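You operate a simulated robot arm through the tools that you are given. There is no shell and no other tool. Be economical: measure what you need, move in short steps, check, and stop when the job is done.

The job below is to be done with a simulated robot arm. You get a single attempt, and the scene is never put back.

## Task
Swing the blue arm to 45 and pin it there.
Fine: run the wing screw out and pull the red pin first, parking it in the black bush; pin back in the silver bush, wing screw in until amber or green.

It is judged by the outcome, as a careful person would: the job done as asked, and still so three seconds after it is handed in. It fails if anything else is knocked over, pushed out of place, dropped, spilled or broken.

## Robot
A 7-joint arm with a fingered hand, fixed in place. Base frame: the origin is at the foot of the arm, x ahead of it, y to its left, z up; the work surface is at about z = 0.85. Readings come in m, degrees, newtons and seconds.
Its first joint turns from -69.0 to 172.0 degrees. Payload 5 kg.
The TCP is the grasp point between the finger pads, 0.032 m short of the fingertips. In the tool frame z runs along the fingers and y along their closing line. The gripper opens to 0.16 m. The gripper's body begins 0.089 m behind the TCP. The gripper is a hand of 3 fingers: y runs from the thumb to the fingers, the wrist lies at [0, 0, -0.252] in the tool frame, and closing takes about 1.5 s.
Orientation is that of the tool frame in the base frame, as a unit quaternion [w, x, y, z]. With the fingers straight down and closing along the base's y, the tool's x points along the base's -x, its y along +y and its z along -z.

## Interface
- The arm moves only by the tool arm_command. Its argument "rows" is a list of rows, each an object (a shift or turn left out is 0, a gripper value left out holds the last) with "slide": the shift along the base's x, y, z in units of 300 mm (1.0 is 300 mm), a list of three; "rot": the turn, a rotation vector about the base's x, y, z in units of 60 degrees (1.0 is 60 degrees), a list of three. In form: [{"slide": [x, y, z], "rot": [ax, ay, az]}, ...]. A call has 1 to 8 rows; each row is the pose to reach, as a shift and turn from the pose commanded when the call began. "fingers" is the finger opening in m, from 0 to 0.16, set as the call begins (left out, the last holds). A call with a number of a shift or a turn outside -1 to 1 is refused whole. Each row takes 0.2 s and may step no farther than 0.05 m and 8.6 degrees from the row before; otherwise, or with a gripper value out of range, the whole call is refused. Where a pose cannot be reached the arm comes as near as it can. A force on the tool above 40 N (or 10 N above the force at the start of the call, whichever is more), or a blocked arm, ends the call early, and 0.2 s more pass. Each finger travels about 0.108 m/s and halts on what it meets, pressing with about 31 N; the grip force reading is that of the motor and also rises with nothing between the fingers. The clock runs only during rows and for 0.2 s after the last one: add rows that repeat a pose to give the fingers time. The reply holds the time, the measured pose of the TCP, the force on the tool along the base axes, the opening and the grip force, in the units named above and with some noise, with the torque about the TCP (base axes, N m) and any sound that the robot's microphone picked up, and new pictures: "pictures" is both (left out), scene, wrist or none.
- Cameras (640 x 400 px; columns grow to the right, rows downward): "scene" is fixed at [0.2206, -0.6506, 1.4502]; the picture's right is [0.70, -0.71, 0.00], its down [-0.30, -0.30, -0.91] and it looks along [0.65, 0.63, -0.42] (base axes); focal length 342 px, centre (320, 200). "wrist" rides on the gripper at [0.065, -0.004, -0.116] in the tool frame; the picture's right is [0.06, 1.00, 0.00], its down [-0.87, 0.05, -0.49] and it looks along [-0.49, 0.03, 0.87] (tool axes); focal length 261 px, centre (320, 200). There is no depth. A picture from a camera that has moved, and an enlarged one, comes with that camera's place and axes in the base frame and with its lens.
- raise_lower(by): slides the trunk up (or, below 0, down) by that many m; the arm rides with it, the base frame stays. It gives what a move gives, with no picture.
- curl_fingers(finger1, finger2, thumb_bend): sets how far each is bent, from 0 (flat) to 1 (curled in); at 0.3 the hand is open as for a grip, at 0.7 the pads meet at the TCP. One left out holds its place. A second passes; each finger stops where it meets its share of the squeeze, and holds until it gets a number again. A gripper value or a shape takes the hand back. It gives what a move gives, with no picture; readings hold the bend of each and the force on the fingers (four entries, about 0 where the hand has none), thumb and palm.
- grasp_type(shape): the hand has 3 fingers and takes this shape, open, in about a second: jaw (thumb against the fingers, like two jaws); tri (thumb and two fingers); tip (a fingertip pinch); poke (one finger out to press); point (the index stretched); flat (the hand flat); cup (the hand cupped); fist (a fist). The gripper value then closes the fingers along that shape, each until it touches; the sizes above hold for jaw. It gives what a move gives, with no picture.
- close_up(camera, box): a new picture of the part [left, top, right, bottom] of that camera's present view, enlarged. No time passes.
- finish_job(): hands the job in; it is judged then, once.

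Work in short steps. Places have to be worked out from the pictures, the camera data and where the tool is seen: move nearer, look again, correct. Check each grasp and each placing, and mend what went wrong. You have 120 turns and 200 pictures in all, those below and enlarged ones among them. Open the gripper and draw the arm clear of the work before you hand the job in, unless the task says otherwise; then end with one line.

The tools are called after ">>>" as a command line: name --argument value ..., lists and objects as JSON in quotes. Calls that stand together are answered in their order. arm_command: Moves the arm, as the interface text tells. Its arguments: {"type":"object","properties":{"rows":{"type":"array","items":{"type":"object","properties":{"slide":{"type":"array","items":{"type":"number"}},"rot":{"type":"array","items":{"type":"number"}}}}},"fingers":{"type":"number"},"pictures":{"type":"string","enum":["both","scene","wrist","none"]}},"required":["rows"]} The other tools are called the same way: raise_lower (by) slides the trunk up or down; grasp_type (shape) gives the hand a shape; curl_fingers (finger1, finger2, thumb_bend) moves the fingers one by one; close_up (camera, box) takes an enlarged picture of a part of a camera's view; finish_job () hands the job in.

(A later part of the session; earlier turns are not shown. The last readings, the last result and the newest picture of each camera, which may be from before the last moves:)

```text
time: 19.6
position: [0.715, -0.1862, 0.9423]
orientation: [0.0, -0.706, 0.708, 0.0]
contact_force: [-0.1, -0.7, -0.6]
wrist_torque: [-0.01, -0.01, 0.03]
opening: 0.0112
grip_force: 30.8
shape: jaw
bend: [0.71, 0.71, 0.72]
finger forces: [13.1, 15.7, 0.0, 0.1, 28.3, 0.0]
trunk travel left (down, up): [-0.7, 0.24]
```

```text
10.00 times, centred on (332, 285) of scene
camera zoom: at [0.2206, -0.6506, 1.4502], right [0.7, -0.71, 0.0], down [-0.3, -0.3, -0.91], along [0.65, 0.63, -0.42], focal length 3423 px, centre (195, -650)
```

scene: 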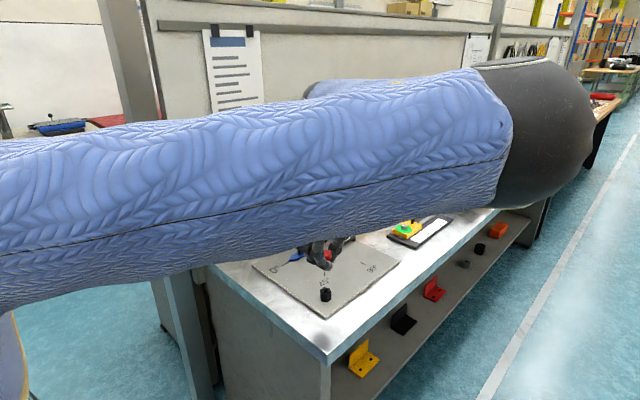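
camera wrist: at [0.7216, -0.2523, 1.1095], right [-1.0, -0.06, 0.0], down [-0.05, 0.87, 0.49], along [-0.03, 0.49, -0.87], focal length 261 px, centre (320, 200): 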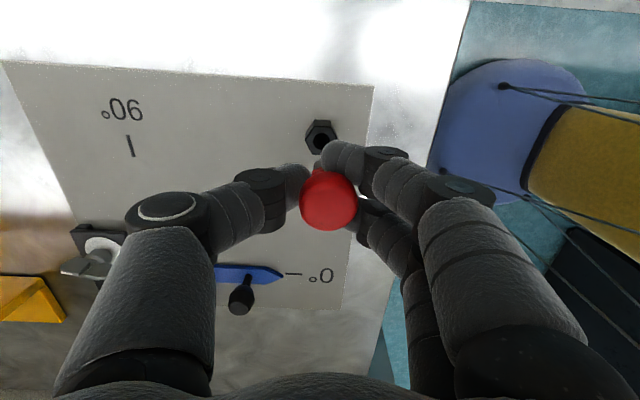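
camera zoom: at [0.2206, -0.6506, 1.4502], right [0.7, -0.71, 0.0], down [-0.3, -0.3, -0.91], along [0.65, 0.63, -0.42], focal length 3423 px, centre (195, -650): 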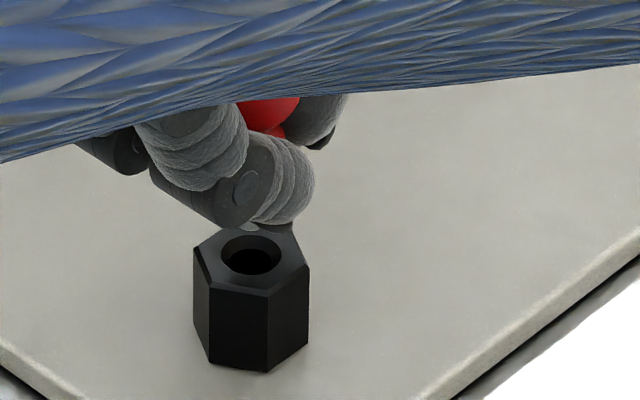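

In x the tip and hole line up; the height is uncertain. I'll lower 5 mm and compare again.

>>> arm_command --rows '[{"slide": [0, 0, -0.017]}, {"slide": [0, 0, -0.017]}]' --pictures "none"

>>> close_up --camera "wrist" --box '[295, 130, 345, 170]'

>>> close_up --camera "scene" --box '[315, 265, 350, 305]'

```text
time: 20.2
position: [0.7151, -0.1862, 0.938]
orientation: [0.0, -0.707, 0.707, 0.0]
contact_force: [0.0, 0.0, 0.3]
wrist_torque: [0.01, -0.02, 0.0]
opening: 0.0113
grip_force: 30.5
shape: jaw
bend: [0.71, 0.71, 0.72]
finger forces: [13.3, 15.6, 0.0, 0.1, 28.3, 0.1]
trunk travel left (down, up): [-0.7, 0.24]
```

```text
10.00 times, centred on (320, 150) of wrist
camera zoom: at [0.7191, -0.2506, 1.0551], right [-1.0, -0.06, 0.0], down [-0.05, 0.87, 0.49], along [-0.03, 0.49, -0.87], focal length 2606 px, centre (320, 700)
```

zoom: 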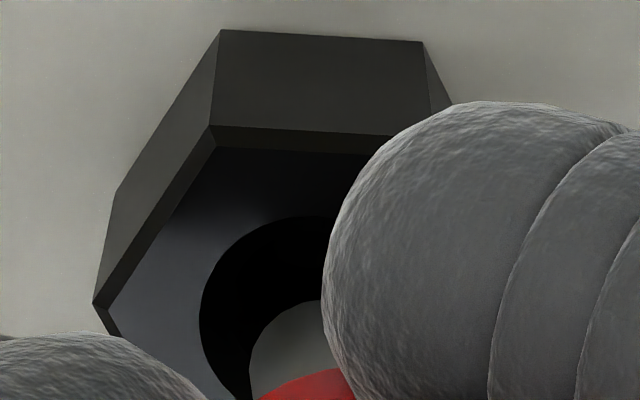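

```text
10.00 times, centred on (332, 285) of scene
camera zoom: at [0.2206, -0.6506, 1.4502], right [0.7, -0.71, 0.0], down [-0.3, -0.3, -0.91], along [0.65, 0.63, -0.42], focal length 3423 px, centre (195, -650)
```

zoom: 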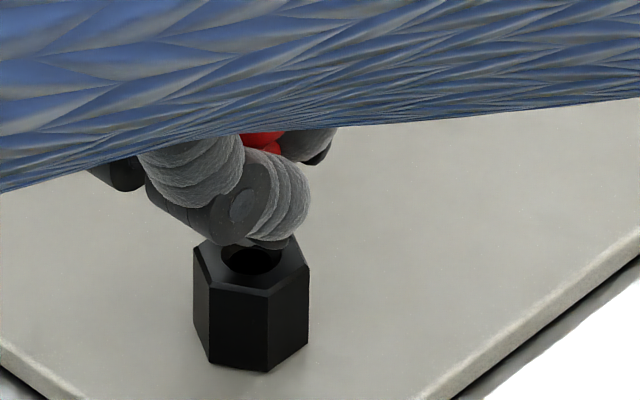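

The tip now lies inside the hole outline to within about 1 mm. I'll nudge slightly and lower gently, watching the vertical force.

>>> arm_command --rows '[{"slide": [0.002, -0.002, -0.007]}, {"slide": [0.002, -0.002, -0.014]}, {"slide": [0.002, -0.002, -0.02]}]' --pictures "none"

>>> close_up --camera "wrist" --box '[295, 130, 345, 170]'

```text
time: 21.0
position: [0.7151, -0.1857, 0.9323]
orientation: [0.001, 0.708, -0.707, -0.001]
contact_force: [0.0, -0.2, -0.8]
wrist_torque: [-0.01, -0.01, 0.0]
opening: 0.0113
grip_force: 31.0
shape: jaw
bend: [0.71, 0.71, 0.72]
finger forces: [13.2, 15.6, 0.1, 0.0, 28.4, 0.0]
trunk travel left (down, up): [-0.7, 0.24]
```

```text
10.00 times, centred on (320, 150) of wrist
camera zoom: at [0.7196, -0.2517, 1.0492], right [-1.0, -0.06, 0.0], down [-0.05, 0.87, 0.49], along [-0.03, 0.49, -0.87], focal length 2606 px, centre (320, 700)
```

zoom: 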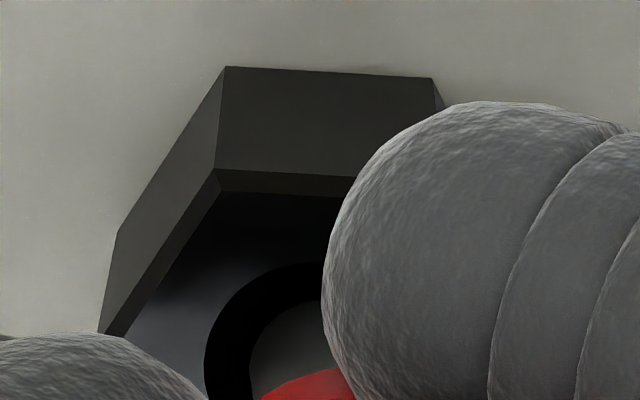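

Aligned and still no contact. Lowering another 4 mm.

>>> arm_command --rows '[{"slide": [0, 0.002, -0.007]}, {"slide": [0, 0.003, -0.014]}, {"slide": [0, 0.003, -0.014]}]' --pictures "none"

>>> close_up --camera "wrist" --box '[295, 130, 345, 170]'

>>> close_up --camera "scene" --box '[315, 265, 350, 305]'

```text
time: 21.8
position: [0.7138, -0.184, 0.9286]
orientation: [0.001, 0.707, -0.707, 0.0]
contact_force: [-0.2, -0.1, -0.3]
wrist_torque: [0.02, -0.01, 0.01]
opening: 0.0111
grip_force: 31.2
shape: jaw
bend: [0.71, 0.71, 0.72]
finger forces: [13.2, 15.7, 0.1, 0.0, 28.4, 0.1]
trunk travel left (down, up): [-0.7, 0.24]
```

```text
10.00 times, centred on (320, 150) of wrist
camera zoom: at [0.719, -0.2506, 1.0452], right [-1.0, -0.06, 0.0], down [-0.05, 0.87, 0.49], along [-0.03, 0.49, -0.87], focal length 2606 px, centre (320, 700)
```

zoom: 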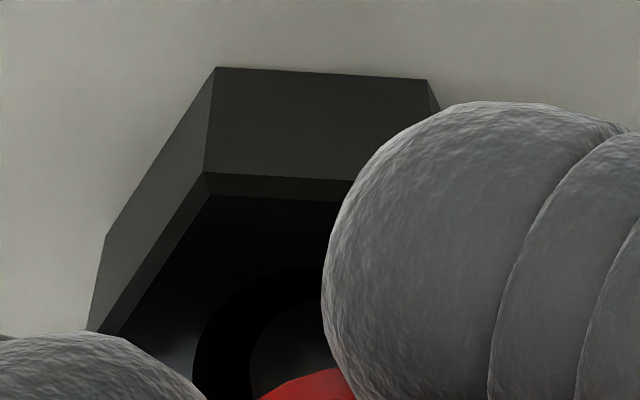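

```text
10.00 times, centred on (332, 285) of scene
camera zoom: at [0.2206, -0.6506, 1.4502], right [0.7, -0.71, 0.0], down [-0.3, -0.3, -0.91], along [0.65, 0.63, -0.42], focal length 3423 px, centre (195, -650)
```

zoom: 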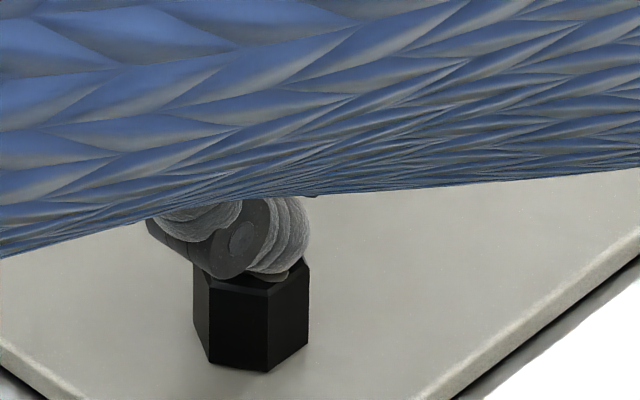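

Shift +1 mm in x to re-centre, then lower further, gently.

>>> arm_command --rows '[{"slide": [0.004, 0.001, -0.007]}, {"slide": [0.004, 0.001, -0.014]}, {"slide": [0.004, 0.001, -0.02]}, {"slide": [0.004, 0.001, -0.02]}]' --pictures "none"

>>> close_up --camera "wrist" --box '[285, 130, 345, 180]'

```text
time: 22.8
position: [0.7146, -0.1847, 0.9219]
orientation: [0.001, 0.707, -0.707, -0.001]
contact_force: [-0.1, 0.4, -0.6]
wrist_torque: [0.02, 0.02, -0.03]
opening: 0.0111
grip_force: 30.7
shape: jaw
bend: [0.71, 0.71, 0.72]
finger forces: [13.1, 15.6, 0.0, 0.0, 28.2, 0.0]
trunk travel left (down, up): [-0.7, 0.24]
```

```text
8.00 times, centred on (315, 155) of wrist
camera zoom: at [0.7201, -0.2501, 1.0383], right [-1.0, -0.06, 0.0], down [-0.05, 0.87, 0.49], along [-0.03, 0.49, -0.87], focal length 2085 px, centre (360, 560)
```

zoom: 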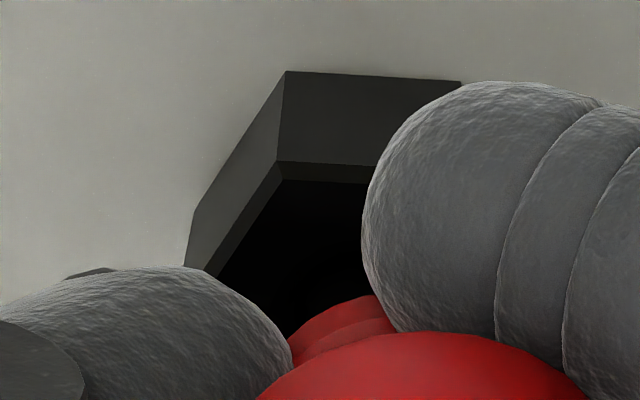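

Still free of contact, so the tip is likely entering. Lowering another 8 mm in small steps.

>>> arm_command --rows '[{"slide": [0, 0, -0.007]}, {"slide": [0, 0, -0.014]}, {"slide": [0, 0, -0.02]}, {"slide": [0, 0, -0.027]}]' --pictures "wrist"

>>> close_up --camera "scene" --box '[305, 255, 365, 315]'

```text
time: 23.8
position: [0.7151, -0.1845, 0.9176]
orientation: [0.001, -0.707, 0.708, -0.002]
contact_force: [-6.7, -6.9, 35.9]
wrist_torque: [-0.15, 0.43, 0.04]
opening: 0.013
grip_force: 31.3
shape: jaw
bend: [0.72, 0.72, 0.73]
finger forces: [27.0, 39.0, 0.0, 0.0, 33.1, 0.1]
trunk travel left (down, up): [-0.7, 0.24]
camera wrist: at [0.7187, -0.2505, 1.0338], right [-1.0, -0.06, 0.0], down [-0.06, 0.87, 0.49], along [-0.03, 0.49, -0.87], focal length 261 px, centre (320, 200)
```

wrist: 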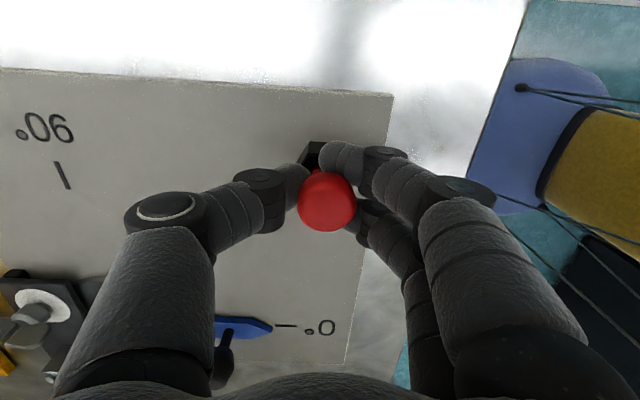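

```text
6.67 times, centred on (335, 285) of scene
camera zoom: at [0.2206, -0.6506, 1.4502], right [0.7, -0.71, 0.0], down [-0.3, -0.3, -0.91], along [0.65, 0.63, -0.42], focal length 2282 px, centre (220, -367)
```

zoom: 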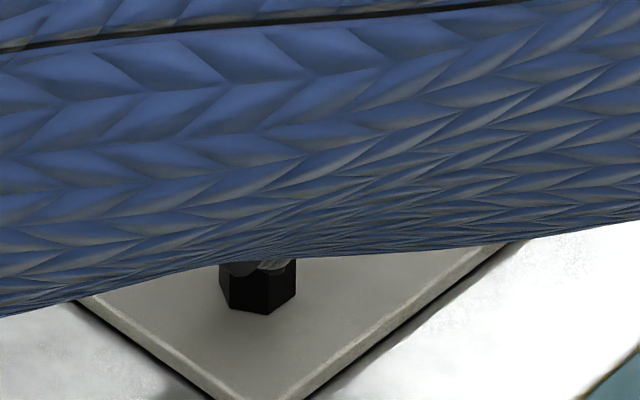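

Contact at TCP z 0.9176, about the height expected for a seated pin. I'll back off 2 mm and nudge sideways to prove the shank is in the hole before letting go.

>>> arm_command --rows '[{"slide": [0, 0, 0.01]}, {"slide": [0.007, 0, 0.01]}, {"slide": [0.015, 0, 0.01]}]' --pictures "none"

>>> arm_command --rows '[{"slide": [-0.007, 0, 0]}, {"slide": [-0.015, 0, 0]}]' --pictures "none"

```text
time: 24.6
position: [0.718, -0.1846, 0.9178]
orientation: [0.001, 0.707, -0.707, 0.0]
contact_force: [-11.0, 0.5, 17.2]
wrist_torque: [0.07, 0.53, 0.03]
opening: 0.0125
grip_force: 31.1
shape: jaw
bend: [0.72, 0.72, 0.73]
finger forces: [19.5, 30.8, 0.0, 0.0, 26.7, 0.0]
trunk travel left (down, up): [-0.7, 0.24]
```

```text
time: 25.2
position: [0.7151, -0.1836, 0.9177]
orientation: [0.0, -0.706, 0.708, -0.001]
contact_force: [3.8, 1.5, 10.4]
wrist_torque: [0.11, -0.05, -0.02]
opening: 0.0125
grip_force: 31.4
shape: jaw
bend: [0.72, 0.72, 0.73]
finger forces: [18.0, 28.5, 0.1, 0.1, 32.8, 0.0]
trunk travel left (down, up): [-0.7, 0.24]
```

The sideways force reverses with the nudge, so the shank is captured. I'll open slowly and look.

>>> arm_command --rows '[{"slide": [0.005, 0, 0]}, {"slide": [0.005, 0, 0]}]' --fingers 0.05 --pictures "wrist"

```text
time: 25.8
position: [0.7149, -0.1844, 0.9158]
orientation: [0.001, 0.707, -0.707, 0.0]
contact_force: [-0.3, 0.8, 0.8]
wrist_torque: [-0.02, 0.0, 0.0]
opening: 0.0495
grip_force: 0.0
shape: jaw
bend: [0.73, 0.73, 0.7]
finger forces: [0.1, 0.1, 0.0, 0.0, 0.0, 0.1]
trunk travel left (down, up): [-0.7, 0.24]
camera wrist: at [0.7208, -0.2503, 1.0329], right [-1.0, -0.06, 0.0], down [-0.05, 0.87, 0.49], along [-0.03, 0.49, -0.87], focal length 261 px, centre (320, 200)
```

wrist: 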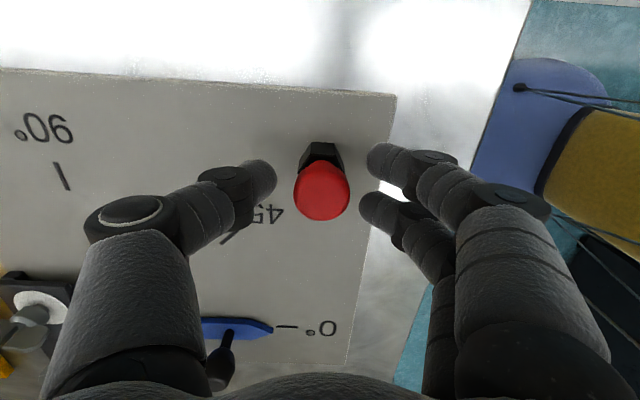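

The pin stands upright in the black bush. I'll lift clear and move over the blue arm's knob, estimated at (0.794,-0.002).

>>> arm_command --rows '[{"slide": [0, 0, 0.14]}, {"slide": [0, 0, 0.28]}, {"slide": [0.07, 0.12, 0.33]}, {"slide": [0.13, 0.25, 0.36]}, {"slide": [0.18, 0.38, 0.36]}, {"slide": [0.22, 0.5, 0.36]}, {"slide": [0.26, 0.6, 0.36]}]' --pictures "wrist"

>>> close_up --camera "scene" --box '[260, 220, 400, 310]'

```text
time: 27.4
position: [0.7962, -0.0027, 1.024]
orientation: [0.0, -0.707, 0.707, 0.0]
contact_force: [0.1, -0.2, -0.3]
wrist_torque: [0.03, 0.02, 0.0]
opening: 0.0495
grip_force: 0.0
shape: jaw
bend: [0.73, 0.73, 0.7]
finger forces: [0.1, 0.1, 0.0, 0.0, 0.0, 0.0]
trunk travel left (down, up): [-0.7, 0.24]
camera wrist: at [0.7997, -0.0693, 1.1415], right [-1.0, -0.06, 0.0], down [-0.05, 0.87, 0.49], along [-0.03, 0.49, -0.87], focal length 261 px, centre (320, 200)
```

wrist: 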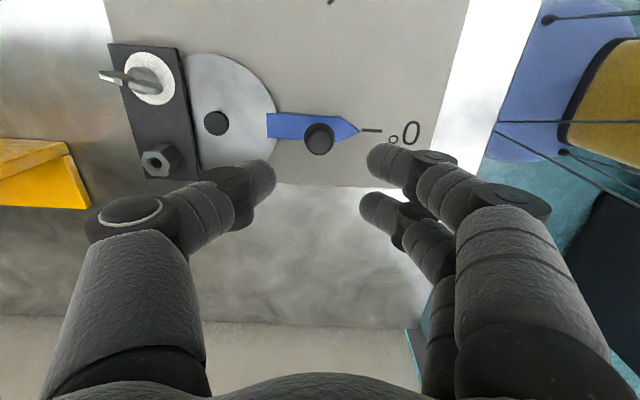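

```text
4.44 times, centred on (330, 265) of scene
camera zoom: at [0.2206, -0.6506, 1.4502], right [0.7, -0.71, 0.0], down [-0.3, -0.3, -0.91], along [0.65, 0.63, -0.42], focal length 1521 px, centre (276, -89)
```

zoom: 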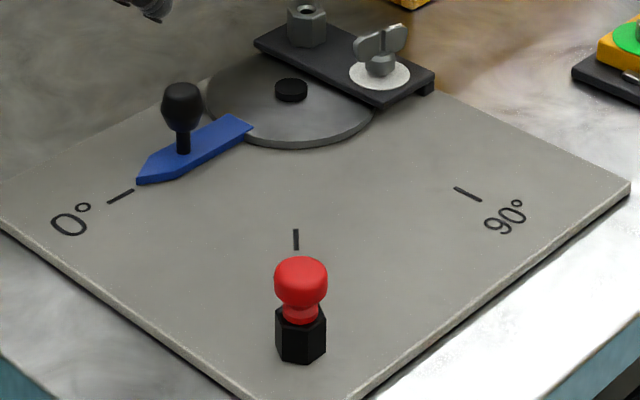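

The knob centre is at (0.796,-0.0025,0.909), pivot at (0.9015,-0.001), radius 0.1055. I'll come down over the knob and close.

>>> arm_command --rows '[{"slide": [0, 0, -0.12]}, {"slide": [0, 0, -0.24]}, {"slide": [0, 0, -0.34]}]' --pictures "none"

>>> arm_command --rows '[{"slide": [0, 0, 0]}, {"slide": [0, 0, 0]}, {"slide": [0, 0, 0]}]' --fingers 0.0 --pictures "wrist"

```text
time: 28.2
position: [0.7961, -0.0053, 0.9211]
orientation: [-0.001, -0.707, 0.707, 0.001]
contact_force: [-0.7, 0.3, 0.0]
wrist_torque: [0.01, 0.02, 0.02]
opening: 0.0498
grip_force: 0.1
shape: jaw
bend: [0.73, 0.73, 0.7]
finger forces: [0.0, 0.1, 0.0, 0.1, 0.0, 0.1]
trunk travel left (down, up): [-0.7, 0.24]
```

```text
time: 29.0
position: [0.7949, -0.0051, 0.9211]
orientation: [-0.001, -0.707, 0.707, 0.001]
contact_force: [0.0, -1.3, -5.3]
wrist_torque: [-0.01, 0.04, 0.02]
opening: 0.0167
grip_force: 31.1
shape: jaw
bend: [0.71, 0.72, 0.7]
finger forces: [11.6, 15.5, 0.0, 0.0, 26.8, 0.0]
trunk travel left (down, up): [-0.7, 0.24]
camera wrist: at [0.8007, -0.0708, 1.0386], right [-1.0, -0.06, 0.0], down [-0.05, 0.87, 0.49], along [-0.03, 0.49, -0.87], focal length 261 px, centre (320, 200)
```

wrist: 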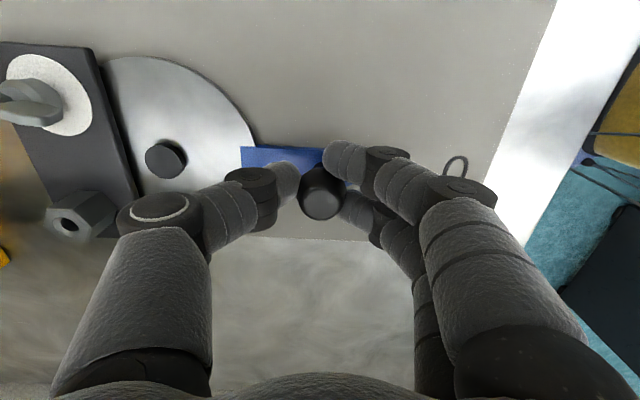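

The knob is held. I'll swing along the 45° arc, turning the hand with it.

>>> arm_command --rows '[{"slide": [0.0017, -0.0345, 0], "rot": [0, 0, 0.0938]}, {"slide": [0.0068, -0.0686, 0], "rot": [0, 0, 0.1875]}, {"slide": [0.0151, -0.1021, 0], "rot": [0, 0, 0.2813]}, {"slide": [0.0268, -0.1346, 0], "rot": [0, 0, 0.375]}, {"slide": [0.0415, -0.1658, 0], "rot": [0, 0, 0.4688]}, {"slide": [0.0593, -0.1954, 0], "rot": [0, 0, 0.5625]}, {"slide": [0.0798, -0.2231, 0], "rot": [0, 0, 0.6563]}, {"slide": [0.103, -0.2487, 0], "rot": [0, 0, 0.75]}]' --pictures "wrist"

>>> close_up --camera "scene" --box '[260, 220, 400, 310]'

```text
time: 30.8
position: [0.8257, -0.0771, 0.9224]
orientation: [0.0, 0.924, -0.382, 0.0]
contact_force: [13.3, 9.1, -2.2]
wrist_torque: [0.29, -0.36, -0.2]
opening: 0.0166
grip_force: 31.3
shape: jaw
bend: [0.71, 0.72, 0.7]
finger forces: [10.1, 14.9, 0.0, 0.1, 37.0, 0.0]
trunk travel left (down, up): [-0.7, 0.24]
camera wrist: at [0.8764, -0.1215, 1.0385], right [-0.66, -0.75, 0.0], down [-0.65, 0.57, 0.49], along [-0.37, 0.33, -0.87], focal length 261 px, centre (320, 200)
```

wrist: 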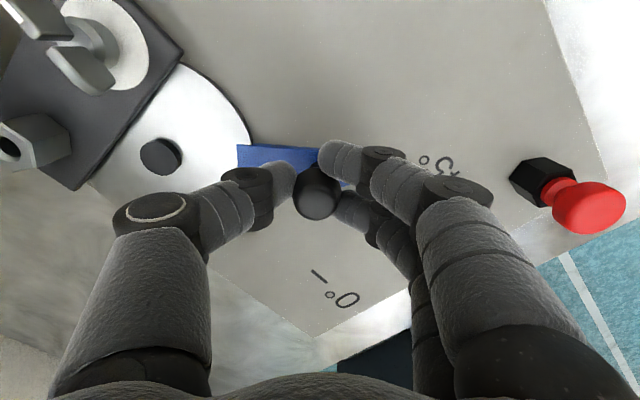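

```text
4.44 times, centred on (330, 265) of scene
camera zoom: at [0.2206, -0.6506, 1.4502], right [0.7, -0.71, 0.0], down [-0.3, -0.3, -0.91], along [0.65, 0.63, -0.42], focal length 1521 px, centre (276, -89)
```

zoom: 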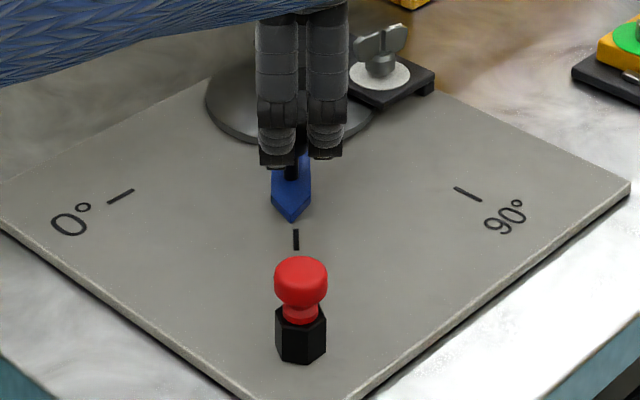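

The pointer is near the 45° mark. I'll open the fingers, lift clear and inspect the alignment.

>>> arm_command --rows '[{"slide": [0, 0, 0]}, {"slide": [0, 0, 0]}, {"slide": [0, 0, 0.12]}, {"slide": [0, 0, 0.25]}, {"slide": [0, 0, 0.4]}]' --fingers 0.05 --pictures "wrist"

>>> close_up --camera "wrist" --box '[200, 60, 440, 230]'

>>> close_up --camera "scene" --box '[300, 220, 360, 280]'

```text
time: 32.0
position: [0.8258, -0.0793, 1.0434]
orientation: [0.0, 0.924, -0.383, 0.001]
contact_force: [0.1, -0.4, 0.5]
wrist_torque: [-0.03, -0.01, 0.0]
opening: 0.0495
grip_force: 0.1
shape: jaw
bend: [0.73, 0.73, 0.7]
finger forces: [0.0, 0.0, 0.0, 0.0, 0.2, 0.0]
trunk travel left (down, up): [-0.7, 0.24]
camera wrist: at [0.8756, -0.1223, 1.1607], right [-0.66, -0.75, 0.0], down [-0.65, 0.58, 0.49], along [-0.37, 0.32, -0.87], focal length 261 px, centre (320, 200)
```

wrist: 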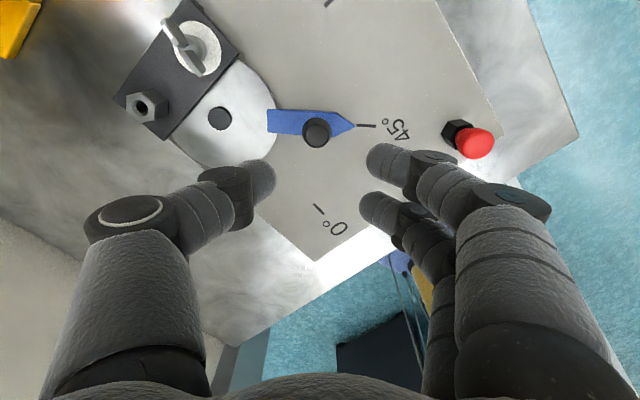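

```text
2.35 times, centred on (320, 145) of wrist
camera zoom: at [0.8756, -0.1223, 1.1607], right [-0.66, -0.75, 0.0], down [-0.65, 0.58, 0.49], along [-0.37, 0.32, -0.87], focal length 613 px, centre (320, 329)
```

zoom: 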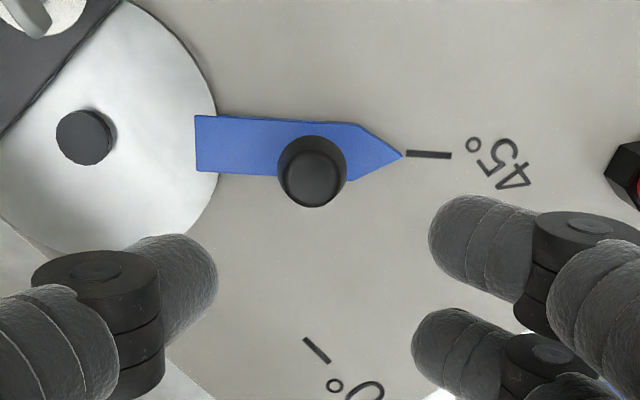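

```text
6.67 times, centred on (330, 250) of scene
camera zoom: at [0.2206, -0.6506, 1.4502], right [0.7, -0.71, 0.0], down [-0.3, -0.3, -0.91], along [0.65, 0.63, -0.42], focal length 2282 px, centre (253, -133)
```

zoom: 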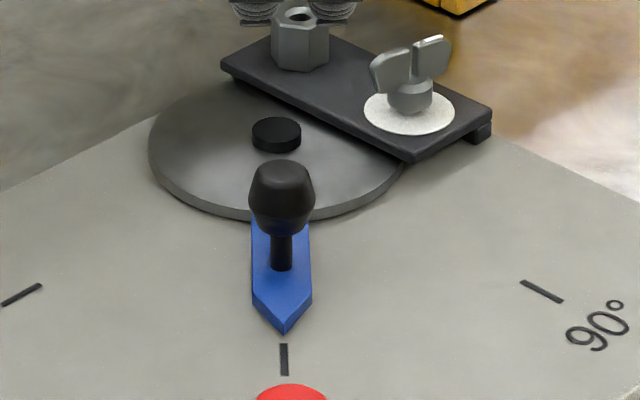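

The pointer tip lines up with the 45° mark within a fraction of a degree. Now back to the red pin: turn the hand to close along x and move above the black bush.

>>> arm_command --rows '[{"slide": [-0.046, -0.044, 0], "rot": [0, 0, -0.0938]}, {"slide": [-0.092, -0.088, 0], "rot": [0, 0, -0.1875]}, {"slide": [-0.138, -0.132, 0], "rot": [0, 0, -0.2813]}, {"slide": [-0.184, -0.176, 0], "rot": [0, 0, -0.375]}, {"slide": [-0.23, -0.22, 0], "rot": [0, 0, -0.4688]}, {"slide": [-0.276, -0.264, 0], "rot": [0, 0, -0.5625]}, {"slide": [-0.322, -0.308, -0.04], "rot": [0, 0, -0.6563]}, {"slide": [-0.369, -0.352, -0.1], "rot": [0, 0, -0.75]}]' --fingers 0.06 --pictures "wrist"

>>> close_up --camera "wrist" --box '[240, 80, 400, 200]'

```text
time: 33.8
position: [0.715, -0.1855, 1.0137]
orientation: [0.001, -0.706, 0.709, 0.001]
contact_force: [0.3, -1.0, -0.1]
wrist_torque: [-0.02, -0.04, -0.01]
opening: 0.0595
grip_force: 0.0
shape: jaw
bend: [0.73, 0.73, 0.7]
finger forces: [0.1, 0.0, 0.0, 0.0, 0.1, 0.1]
trunk travel left (down, up): [-0.7, 0.24]
camera wrist: at [0.7195, -0.2512, 1.1308], right [-1.0, -0.06, 0.0], down [-0.05, 0.87, 0.49], along [-0.03, 0.49, -0.87], focal length 261 px, centre (320, 200)
```

wrist: 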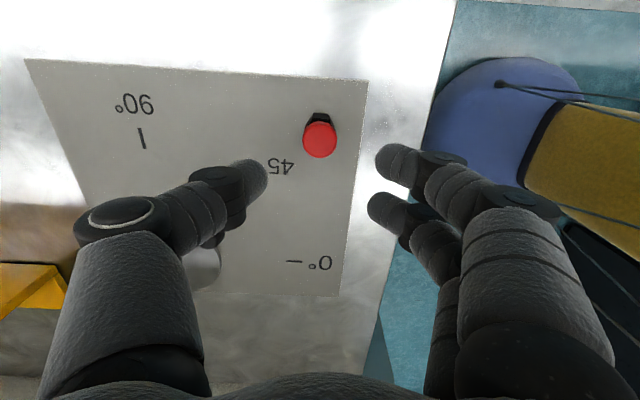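

```text
3.33 times, centred on (320, 140) of wrist
camera zoom: at [0.7195, -0.2512, 1.1308], right [-1.0, -0.06, 0.0], down [-0.05, 0.87, 0.49], along [-0.03, 0.49, -0.87], focal length 869 px, centre (320, 400)
```

zoom: 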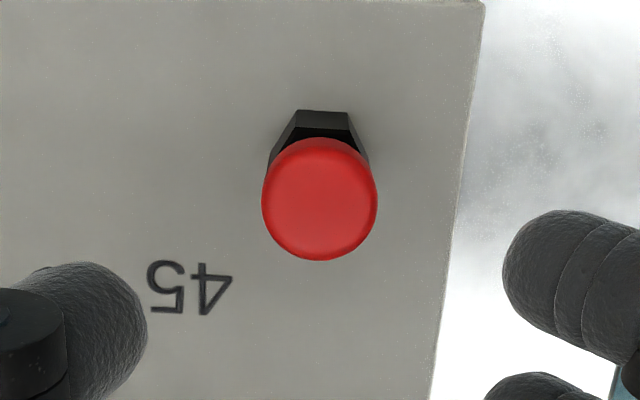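

The head is at (0.7154,-0.186), centred under the hand. Descend and close on the neck as before.

>>> arm_command --rows '[{"slide": [0, 0, -0.12]}, {"slide": [0, 0, -0.24]}, {"slide": [0, 0, -0.318]}]' --pictures "none"

>>> arm_command --rows '[{"slide": [0, 0, 0]}, {"slide": [0, 0, 0]}, {"slide": [0, 0, 0]}]' --fingers 0.0 --pictures "wrist"

```text
time: 34.6
position: [0.7173, -0.1857, 0.9161]
orientation: [0.0, -0.707, 0.707, 0.0]
contact_force: [0.3, 0.2, 0.8]
wrist_torque: [-0.01, 0.02, 0.01]
opening: 0.0597
grip_force: 0.1
shape: jaw
bend: [0.73, 0.73, 0.7]
finger forces: [0.1, 0.1, 0.0, 0.1, 0.2, 0.0]
trunk travel left (down, up): [-0.7, 0.24]
```

```text
time: 35.4
position: [0.715, -0.1836, 0.9164]
orientation: [0.001, 0.708, -0.707, -0.001]
contact_force: [-4.1, 2.1, -1.9]
wrist_torque: [0.03, 0.13, -0.02]
opening: 0.0113
grip_force: 31.1
shape: jaw
bend: [0.71, 0.71, 0.72]
finger forces: [16.9, 16.4, 0.0, 0.1, 24.0, 0.1]
trunk travel left (down, up): [-0.7, 0.24]
camera wrist: at [0.72, -0.25, 1.0334], right [-1.0, -0.06, 0.0], down [-0.05, 0.87, 0.49], along [-0.03, 0.49, -0.87], focal length 261 px, centre (320, 200)
```

wrist: 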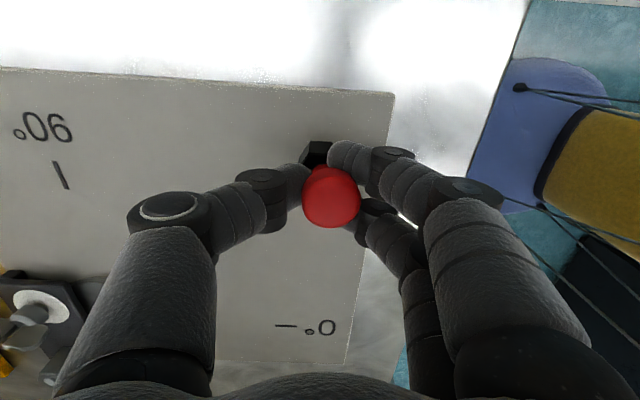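

Same hold as before. Lift straight out, and check.

>>> arm_command --rows '[{"slide": [0, 0, 0.05]}, {"slide": [0, 0, 0.1]}, {"slide": [0, 0, 0.18]}, {"slide": [0, 0, 0.26]}, {"slide": [0, 0, 0.32]}]' --pictures "wrist"

```text
time: 36.6
position: [0.7147, -0.1851, 1.0133]
orientation: [0.0, -0.707, 0.708, 0.0]
contact_force: [-0.2, 0.1, -0.4]
wrist_torque: [0.01, -0.01, 0.02]
opening: 0.0107
grip_force: 30.3
shape: jaw
bend: [0.71, 0.71, 0.72]
finger forces: [15.5, 14.1, 0.0, 0.0, 27.4, 0.0]
trunk travel left (down, up): [-0.7, 0.24]
camera wrist: at [0.72, -0.251, 1.1295], right [-1.0, -0.06, 0.0], down [-0.05, 0.87, 0.49], along [-0.03, 0.49, -0.87], focal length 261 px, centre (320, 200)
```

wrist: 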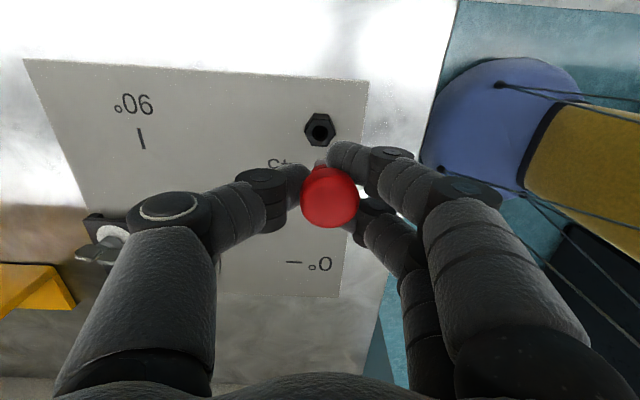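

Pin is out and held. Carrying it at this height over to the silver bush.

>>> arm_command --rows '[{"slide": [0.114, 0.1041, 0]}, {"slide": [0.228, 0.2083, 0]}, {"slide": [0.342, 0.3124, 0]}, {"slide": [0.456, 0.4166, 0]}, {"slide": [0.57, 0.5207, 0]}, {"slide": [0.684, 0.6249, -0.02]}, {"slide": [0.798, 0.729, -0.06]}, {"slide": [0.798, 0.729, -0.1]}]' --pictures "wrist"

>>> close_up --camera "wrist" --box '[270, 110, 370, 190]'

>>> close_up --camera "scene" --box '[290, 180, 390, 260]'

```text
time: 38.4
position: [0.9563, 0.032, 0.9836]
orientation: [0.0, -0.707, 0.707, 0.0]
contact_force: [0.1, -1.1, -0.7]
wrist_torque: [0.07, 0.04, -0.02]
opening: 0.0105
grip_force: 31.1
shape: jaw
bend: [0.71, 0.71, 0.72]
finger forces: [15.8, 14.0, 0.0, 0.0, 28.1, 0.0]
trunk travel left (down, up): [-0.7, 0.24]
camera wrist: at [0.9606, -0.034, 1.1005], right [-1.0, -0.06, 0.0], down [-0.05, 0.87, 0.49], along [-0.03, 0.49, -0.87], focal length 261 px, centre (320, 200)
```

wrist: 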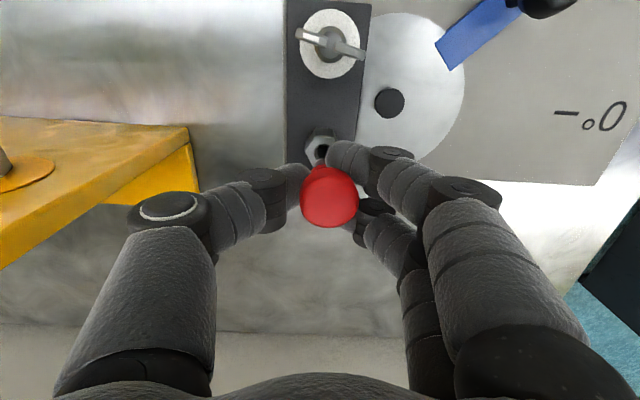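

```text
5.00 times, centred on (320, 150) of wrist
camera zoom: at [0.9606, -0.034, 1.1005], right [-1.0, -0.06, 0.0], down [-0.05, 0.87, 0.49], along [-0.03, 0.49, -0.87], focal length 1303 px, centre (320, 450)
```

zoom: 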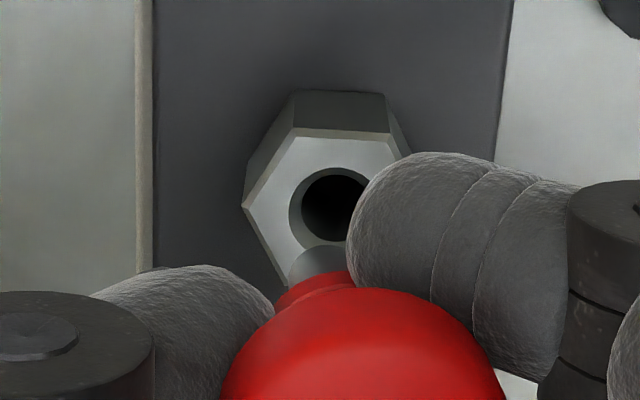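

```text
5.00 times, centred on (340, 220) of scene
camera zoom: at [0.2206, -0.6506, 1.4502], right [0.7, -0.71, 0.0], down [-0.3, -0.3, -0.91], along [0.65, 0.63, -0.42], focal length 1712 px, centre (220, 100)
```

zoom: 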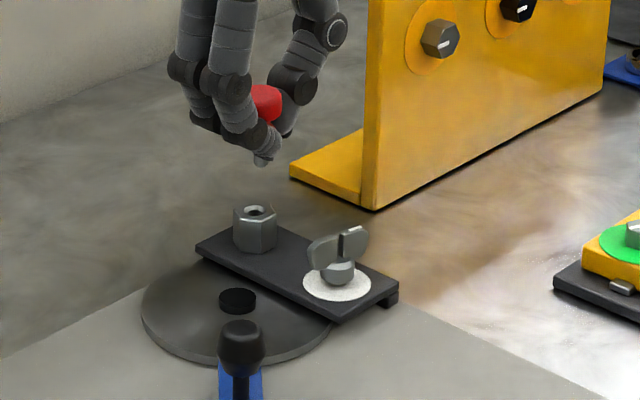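

The hole is about 2 mm toward -x of the tip. I'll correct that and lower 20 mm, then look again.

>>> arm_command --rows '[{"slide": [-0.007, 0, -0.02]}, {"slide": [-0.007, 0, -0.045]}, {"slide": [-0.007, 0, -0.067]}, {"slide": [-0.007, 0, -0.067]}]' --pictures "none"

>>> close_up --camera "wrist" --box '[295, 125, 355, 175]'

>>> close_up --camera "scene" --box '[315, 200, 365, 240]'

```text
time: 39.4
position: [0.9529, 0.0333, 0.9637]
orientation: [0.0, -0.707, 0.707, 0.0]
contact_force: [-0.1, 0.2, -0.7]
wrist_torque: [0.03, -0.01, 0.03]
opening: 0.0105
grip_force: 31.2
shape: jaw
bend: [0.71, 0.71, 0.72]
finger forces: [15.7, 14.0, 0.0, 0.0, 27.9, 0.1]
trunk travel left (down, up): [-0.7, 0.24]
```

```text
8.00 times, centred on (325, 150) of wrist
camera zoom: at [0.9574, -0.0321, 1.0805], right [-1.0, -0.06, 0.0], down [-0.05, 0.87, 0.49], along [-0.03, 0.49, -0.87], focal length 2085 px, centre (280, 600)
```

zoom: 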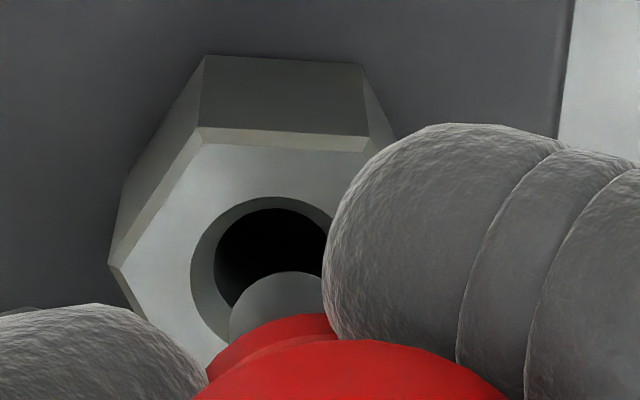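

```text
10.00 times, centred on (340, 220) of scene
camera zoom: at [0.2206, -0.6506, 1.4502], right [0.7, -0.71, 0.0], down [-0.3, -0.3, -0.91], along [0.65, 0.63, -0.42], focal length 3423 px, centre (120, 0)
```

zoom: 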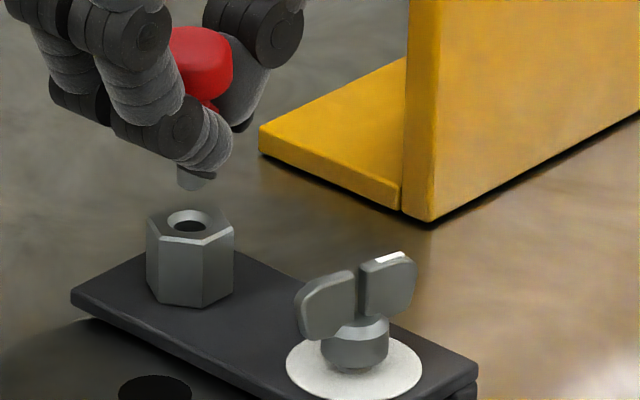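

The tip is about 12 mm above the hole, landing roughly 0.6 mm toward -x and 1.5 mm toward -y. I'll correct and lower 8 mm.

>>> arm_command --rows '[{"slide": [0.002, 0.005, -0.01]}, {"slide": [0.002, 0.005, -0.02]}, {"slide": [0.002, 0.005, -0.027]}, {"slide": [0.002, 0.005, -0.027]}]' --pictures "none"

>>> close_up --camera "wrist" --box '[295, 125, 355, 175]'

>>> close_up --camera "scene" --box '[315, 200, 365, 240]'

```text
time: 40.4
position: [0.9533, 0.0346, 0.9558]
orientation: [0.0, 0.708, -0.706, -0.001]
contact_force: [0.7, 0.0, -0.9]
wrist_torque: [-0.01, -0.01, -0.01]
opening: 0.0103
grip_force: 31.0
shape: jaw
bend: [0.71, 0.71, 0.72]
finger forces: [15.9, 14.0, 0.1, 0.1, 28.0, 0.0]
trunk travel left (down, up): [-0.7, 0.24]
```

```text
8.00 times, centred on (325, 150) of wrist
camera zoom: at [0.9578, -0.0302, 1.0722], right [-1.0, -0.06, 0.0], down [-0.05, 0.87, 0.49], along [-0.03, 0.49, -0.87], focal length 2085 px, centre (280, 600)
```

zoom: 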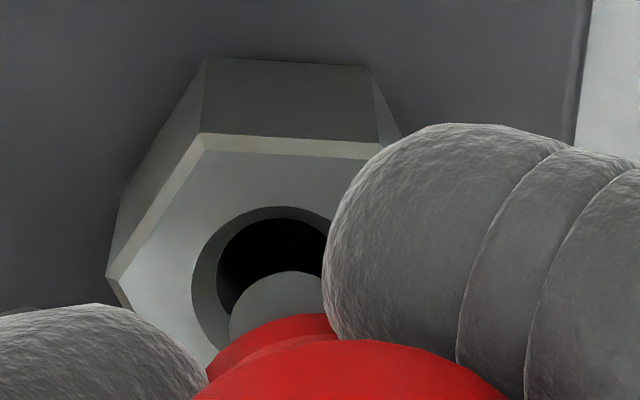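

```text
10.00 times, centred on (340, 220) of scene
camera zoom: at [0.2206, -0.6506, 1.4502], right [0.7, -0.71, 0.0], down [-0.3, -0.3, -0.91], along [0.65, 0.63, -0.42], focal length 3423 px, centre (120, 0)
```

zoom: 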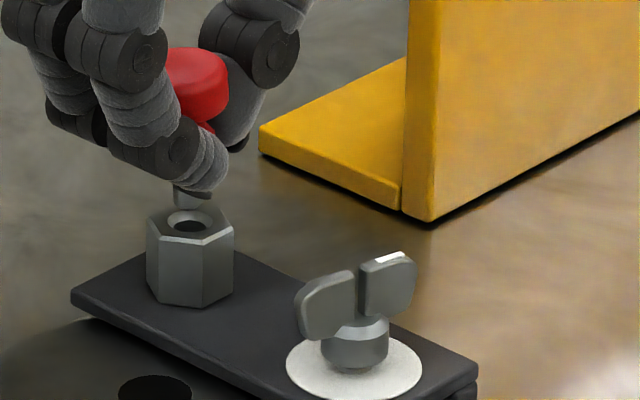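

Nearly there: about 5 mm above, aligned within ~1 mm. Small correction and lower 5 mm.

>>> arm_command --rows '[{"slide": [0.001, -0.0025, -0.007]}, {"slide": [0.001, -0.0025, -0.014]}, {"slide": [0.001, -0.0025, -0.014]}]' --pictures "none"

>>> close_up --camera "wrist" --box '[295, 125, 355, 175]'

>>> close_up --camera "scene" --box '[315, 200, 365, 240]'

```text
time: 41.2
position: [0.9529, 0.0336, 0.9515]
orientation: [0.0, -0.706, 0.708, 0.0]
contact_force: [-0.5, -0.6, -0.3]
wrist_torque: [-0.03, -0.01, 0.02]
opening: 0.0105
grip_force: 31.0
shape: jaw
bend: [0.71, 0.71, 0.72]
finger forces: [15.9, 14.1, 0.0, 0.0, 27.8, 0.0]
trunk travel left (down, up): [-0.7, 0.24]
```

```text
8.00 times, centred on (325, 150) of wrist
camera zoom: at [0.9581, -0.0314, 1.0681], right [-1.0, -0.06, 0.0], down [-0.05, 0.87, 0.49], along [-0.03, 0.49, -0.87], focal length 2085 px, centre (280, 600)
```

zoom: 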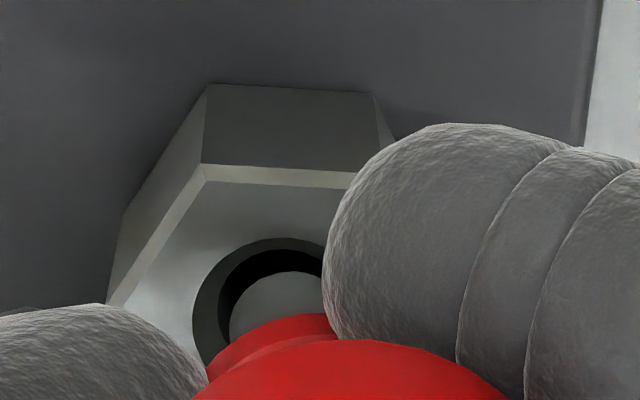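

```text
10.00 times, centred on (340, 220) of scene
camera zoom: at [0.2206, -0.6506, 1.4502], right [0.7, -0.71, 0.0], down [-0.3, -0.3, -0.91], along [0.65, 0.63, -0.42], focal length 3423 px, centre (120, 0)
```

zoom: 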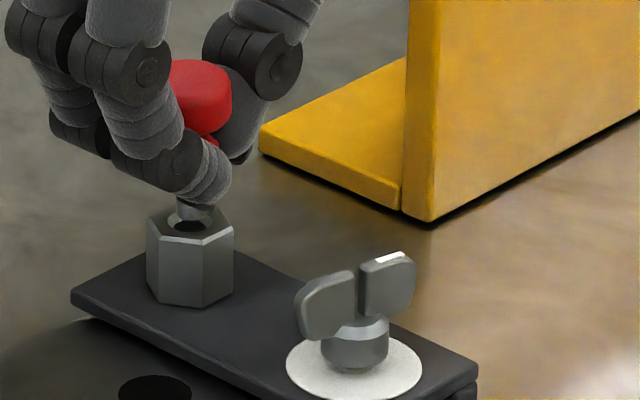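

Tip is centred over the hole within half a millimetre. Lowering straight in.

>>> arm_command --rows '[{"slide": [0, 0.001, -0.01]}, {"slide": [0, 0.001, -0.02]}, {"slide": [0, 0.001, -0.03]}, {"slide": [0, 0.001, -0.04]}]' --pictures "none"

>>> close_up --camera "wrist" --box '[280, 125, 360, 190]'

>>> close_up --camera "scene" --box '[315, 200, 365, 240]'

```text
time: 42.2
position: [0.9536, 0.0338, 0.9395]
orientation: [0.001, 0.707, -0.707, 0.001]
contact_force: [0.0, -0.2, -0.6]
wrist_torque: [0.03, -0.01, -0.02]
opening: 0.0102
grip_force: 31.6
shape: jaw
bend: [0.71, 0.71, 0.72]
finger forces: [16.0, 14.1, 0.0, 0.0, 28.0, 0.1]
trunk travel left (down, up): [-0.7, 0.24]
```

```text
6.15 times, centred on (320, 158) of wrist
camera zoom: at [0.9583, -0.0311, 1.056], right [-1.0, -0.06, 0.0], down [-0.05, 0.87, 0.49], along [-0.03, 0.49, -0.87], focal length 1604 px, centre (320, 462)
```

zoom: 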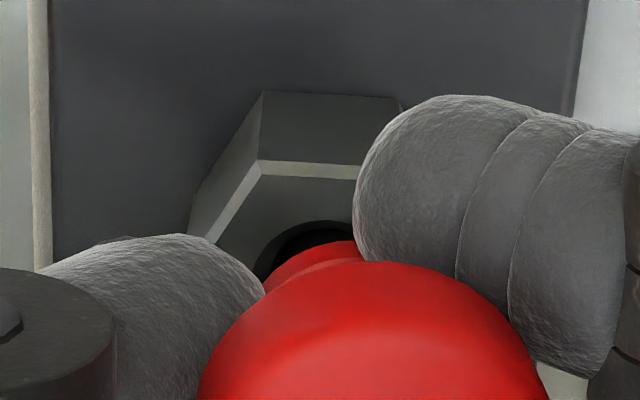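

```text
10.00 times, centred on (340, 220) of scene
camera zoom: at [0.2206, -0.6506, 1.4502], right [0.7, -0.71, 0.0], down [-0.3, -0.3, -0.91], along [0.65, 0.63, -0.42], focal length 3423 px, centre (120, 0)
```

zoom: 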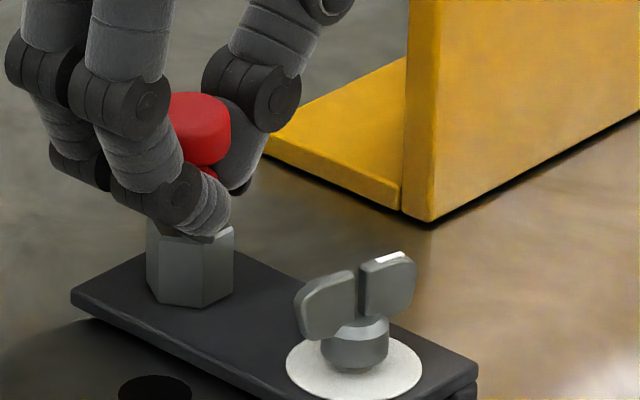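

In without contact so far; continue down to the original seat height of about 0.9325.

>>> arm_command --rows '[{"slide": [0, 0, -0.007]}, {"slide": [0, 0, -0.014]}, {"slide": [0, 0, -0.02]}, {"slide": [0, 0, -0.025]}]' --pictures "wrist"

```text
time: 43.2
position: [0.9534, 0.034, 0.9349]
orientation: [0.0, -0.707, 0.708, 0.0]
contact_force: [-1.9, -1.3, 18.3]
wrist_torque: [-0.02, 0.18, 0.06]
opening: 0.0109
grip_force: 30.7
shape: jaw
bend: [0.72, 0.71, 0.72]
finger forces: [26.3, 24.3, 0.0, 0.0, 32.3, 0.0]
trunk travel left (down, up): [-0.7, 0.24]
camera wrist: at [0.9574, -0.0312, 1.0514], right [-1.0, -0.06, 0.0], down [-0.05, 0.87, 0.49], along [-0.03, 0.49, -0.87], focal length 261 px, centre (320, 200)
```

wrist: 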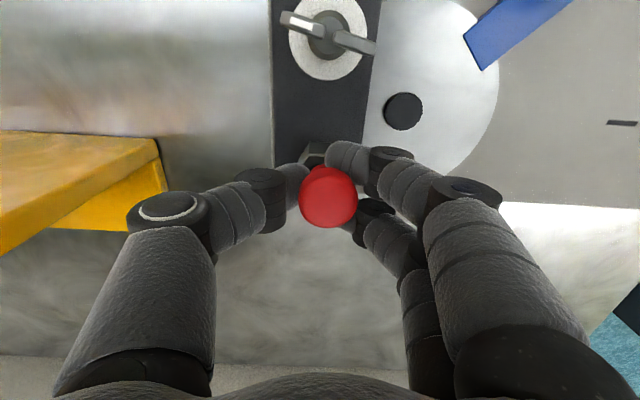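

Contact at 0.935. I'll release and check whether the head sits at its former height.

>>> arm_command --rows '[{"slide": [0, 0, 0.003]}, {"slide": [0, 0, 0.003]}, {"slide": [0, 0, 0.1]}, {"slide": [0, 0, 0.22]}, {"slide": [0, 0, 0.3]}]' --fingers 0.06 --pictures "wrist"

>>> close_up --camera "scene" --box '[290, 190, 390, 260]'

>>> close_up --camera "scene" --box '[300, 220, 360, 280]'

```text
time: 44.4
position: [0.9539, 0.0342, 1.0199]
orientation: [0.001, 0.707, -0.707, -0.001]
contact_force: [-0.7, 0.3, -0.3]
wrist_torque: [-0.02, -0.01, 0.01]
opening: 0.0594
grip_force: 0.1
shape: jaw
bend: [0.73, 0.73, 0.7]
finger forces: [0.1, 0.0, 0.0, 0.1, 0.0, 0.0]
trunk travel left (down, up): [-0.7, 0.24]
camera wrist: at [0.9585, -0.0307, 1.1373], right [-1.0, -0.06, 0.0], down [-0.05, 0.87, 0.49], along [-0.03, 0.49, -0.87], focal length 261 px, centre (320, 200)
```

wrist: 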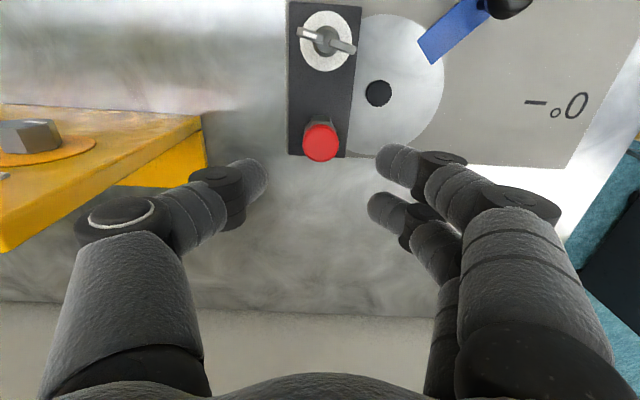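

```text
5.71 times, centred on (340, 225) of scene
camera zoom: at [0.2206, -0.6506, 1.4502], right [0.7, -0.71, 0.0], down [-0.3, -0.3, -0.91], along [0.65, 0.63, -0.42], focal length 1956 px, centre (206, 57)
```

zoom: 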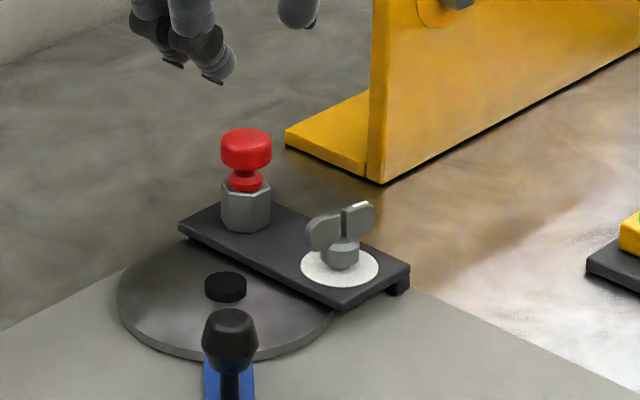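

```text
6.67 times, centred on (330, 250) of scene
camera zoom: at [0.2206, -0.6506, 1.4502], right [0.7, -0.71, 0.0], down [-0.3, -0.3, -0.91], along [0.65, 0.63, -0.42], focal length 2282 px, centre (253, -133)
```

zoom: 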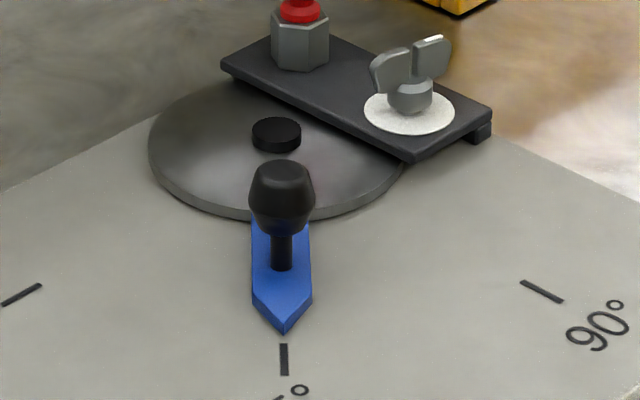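

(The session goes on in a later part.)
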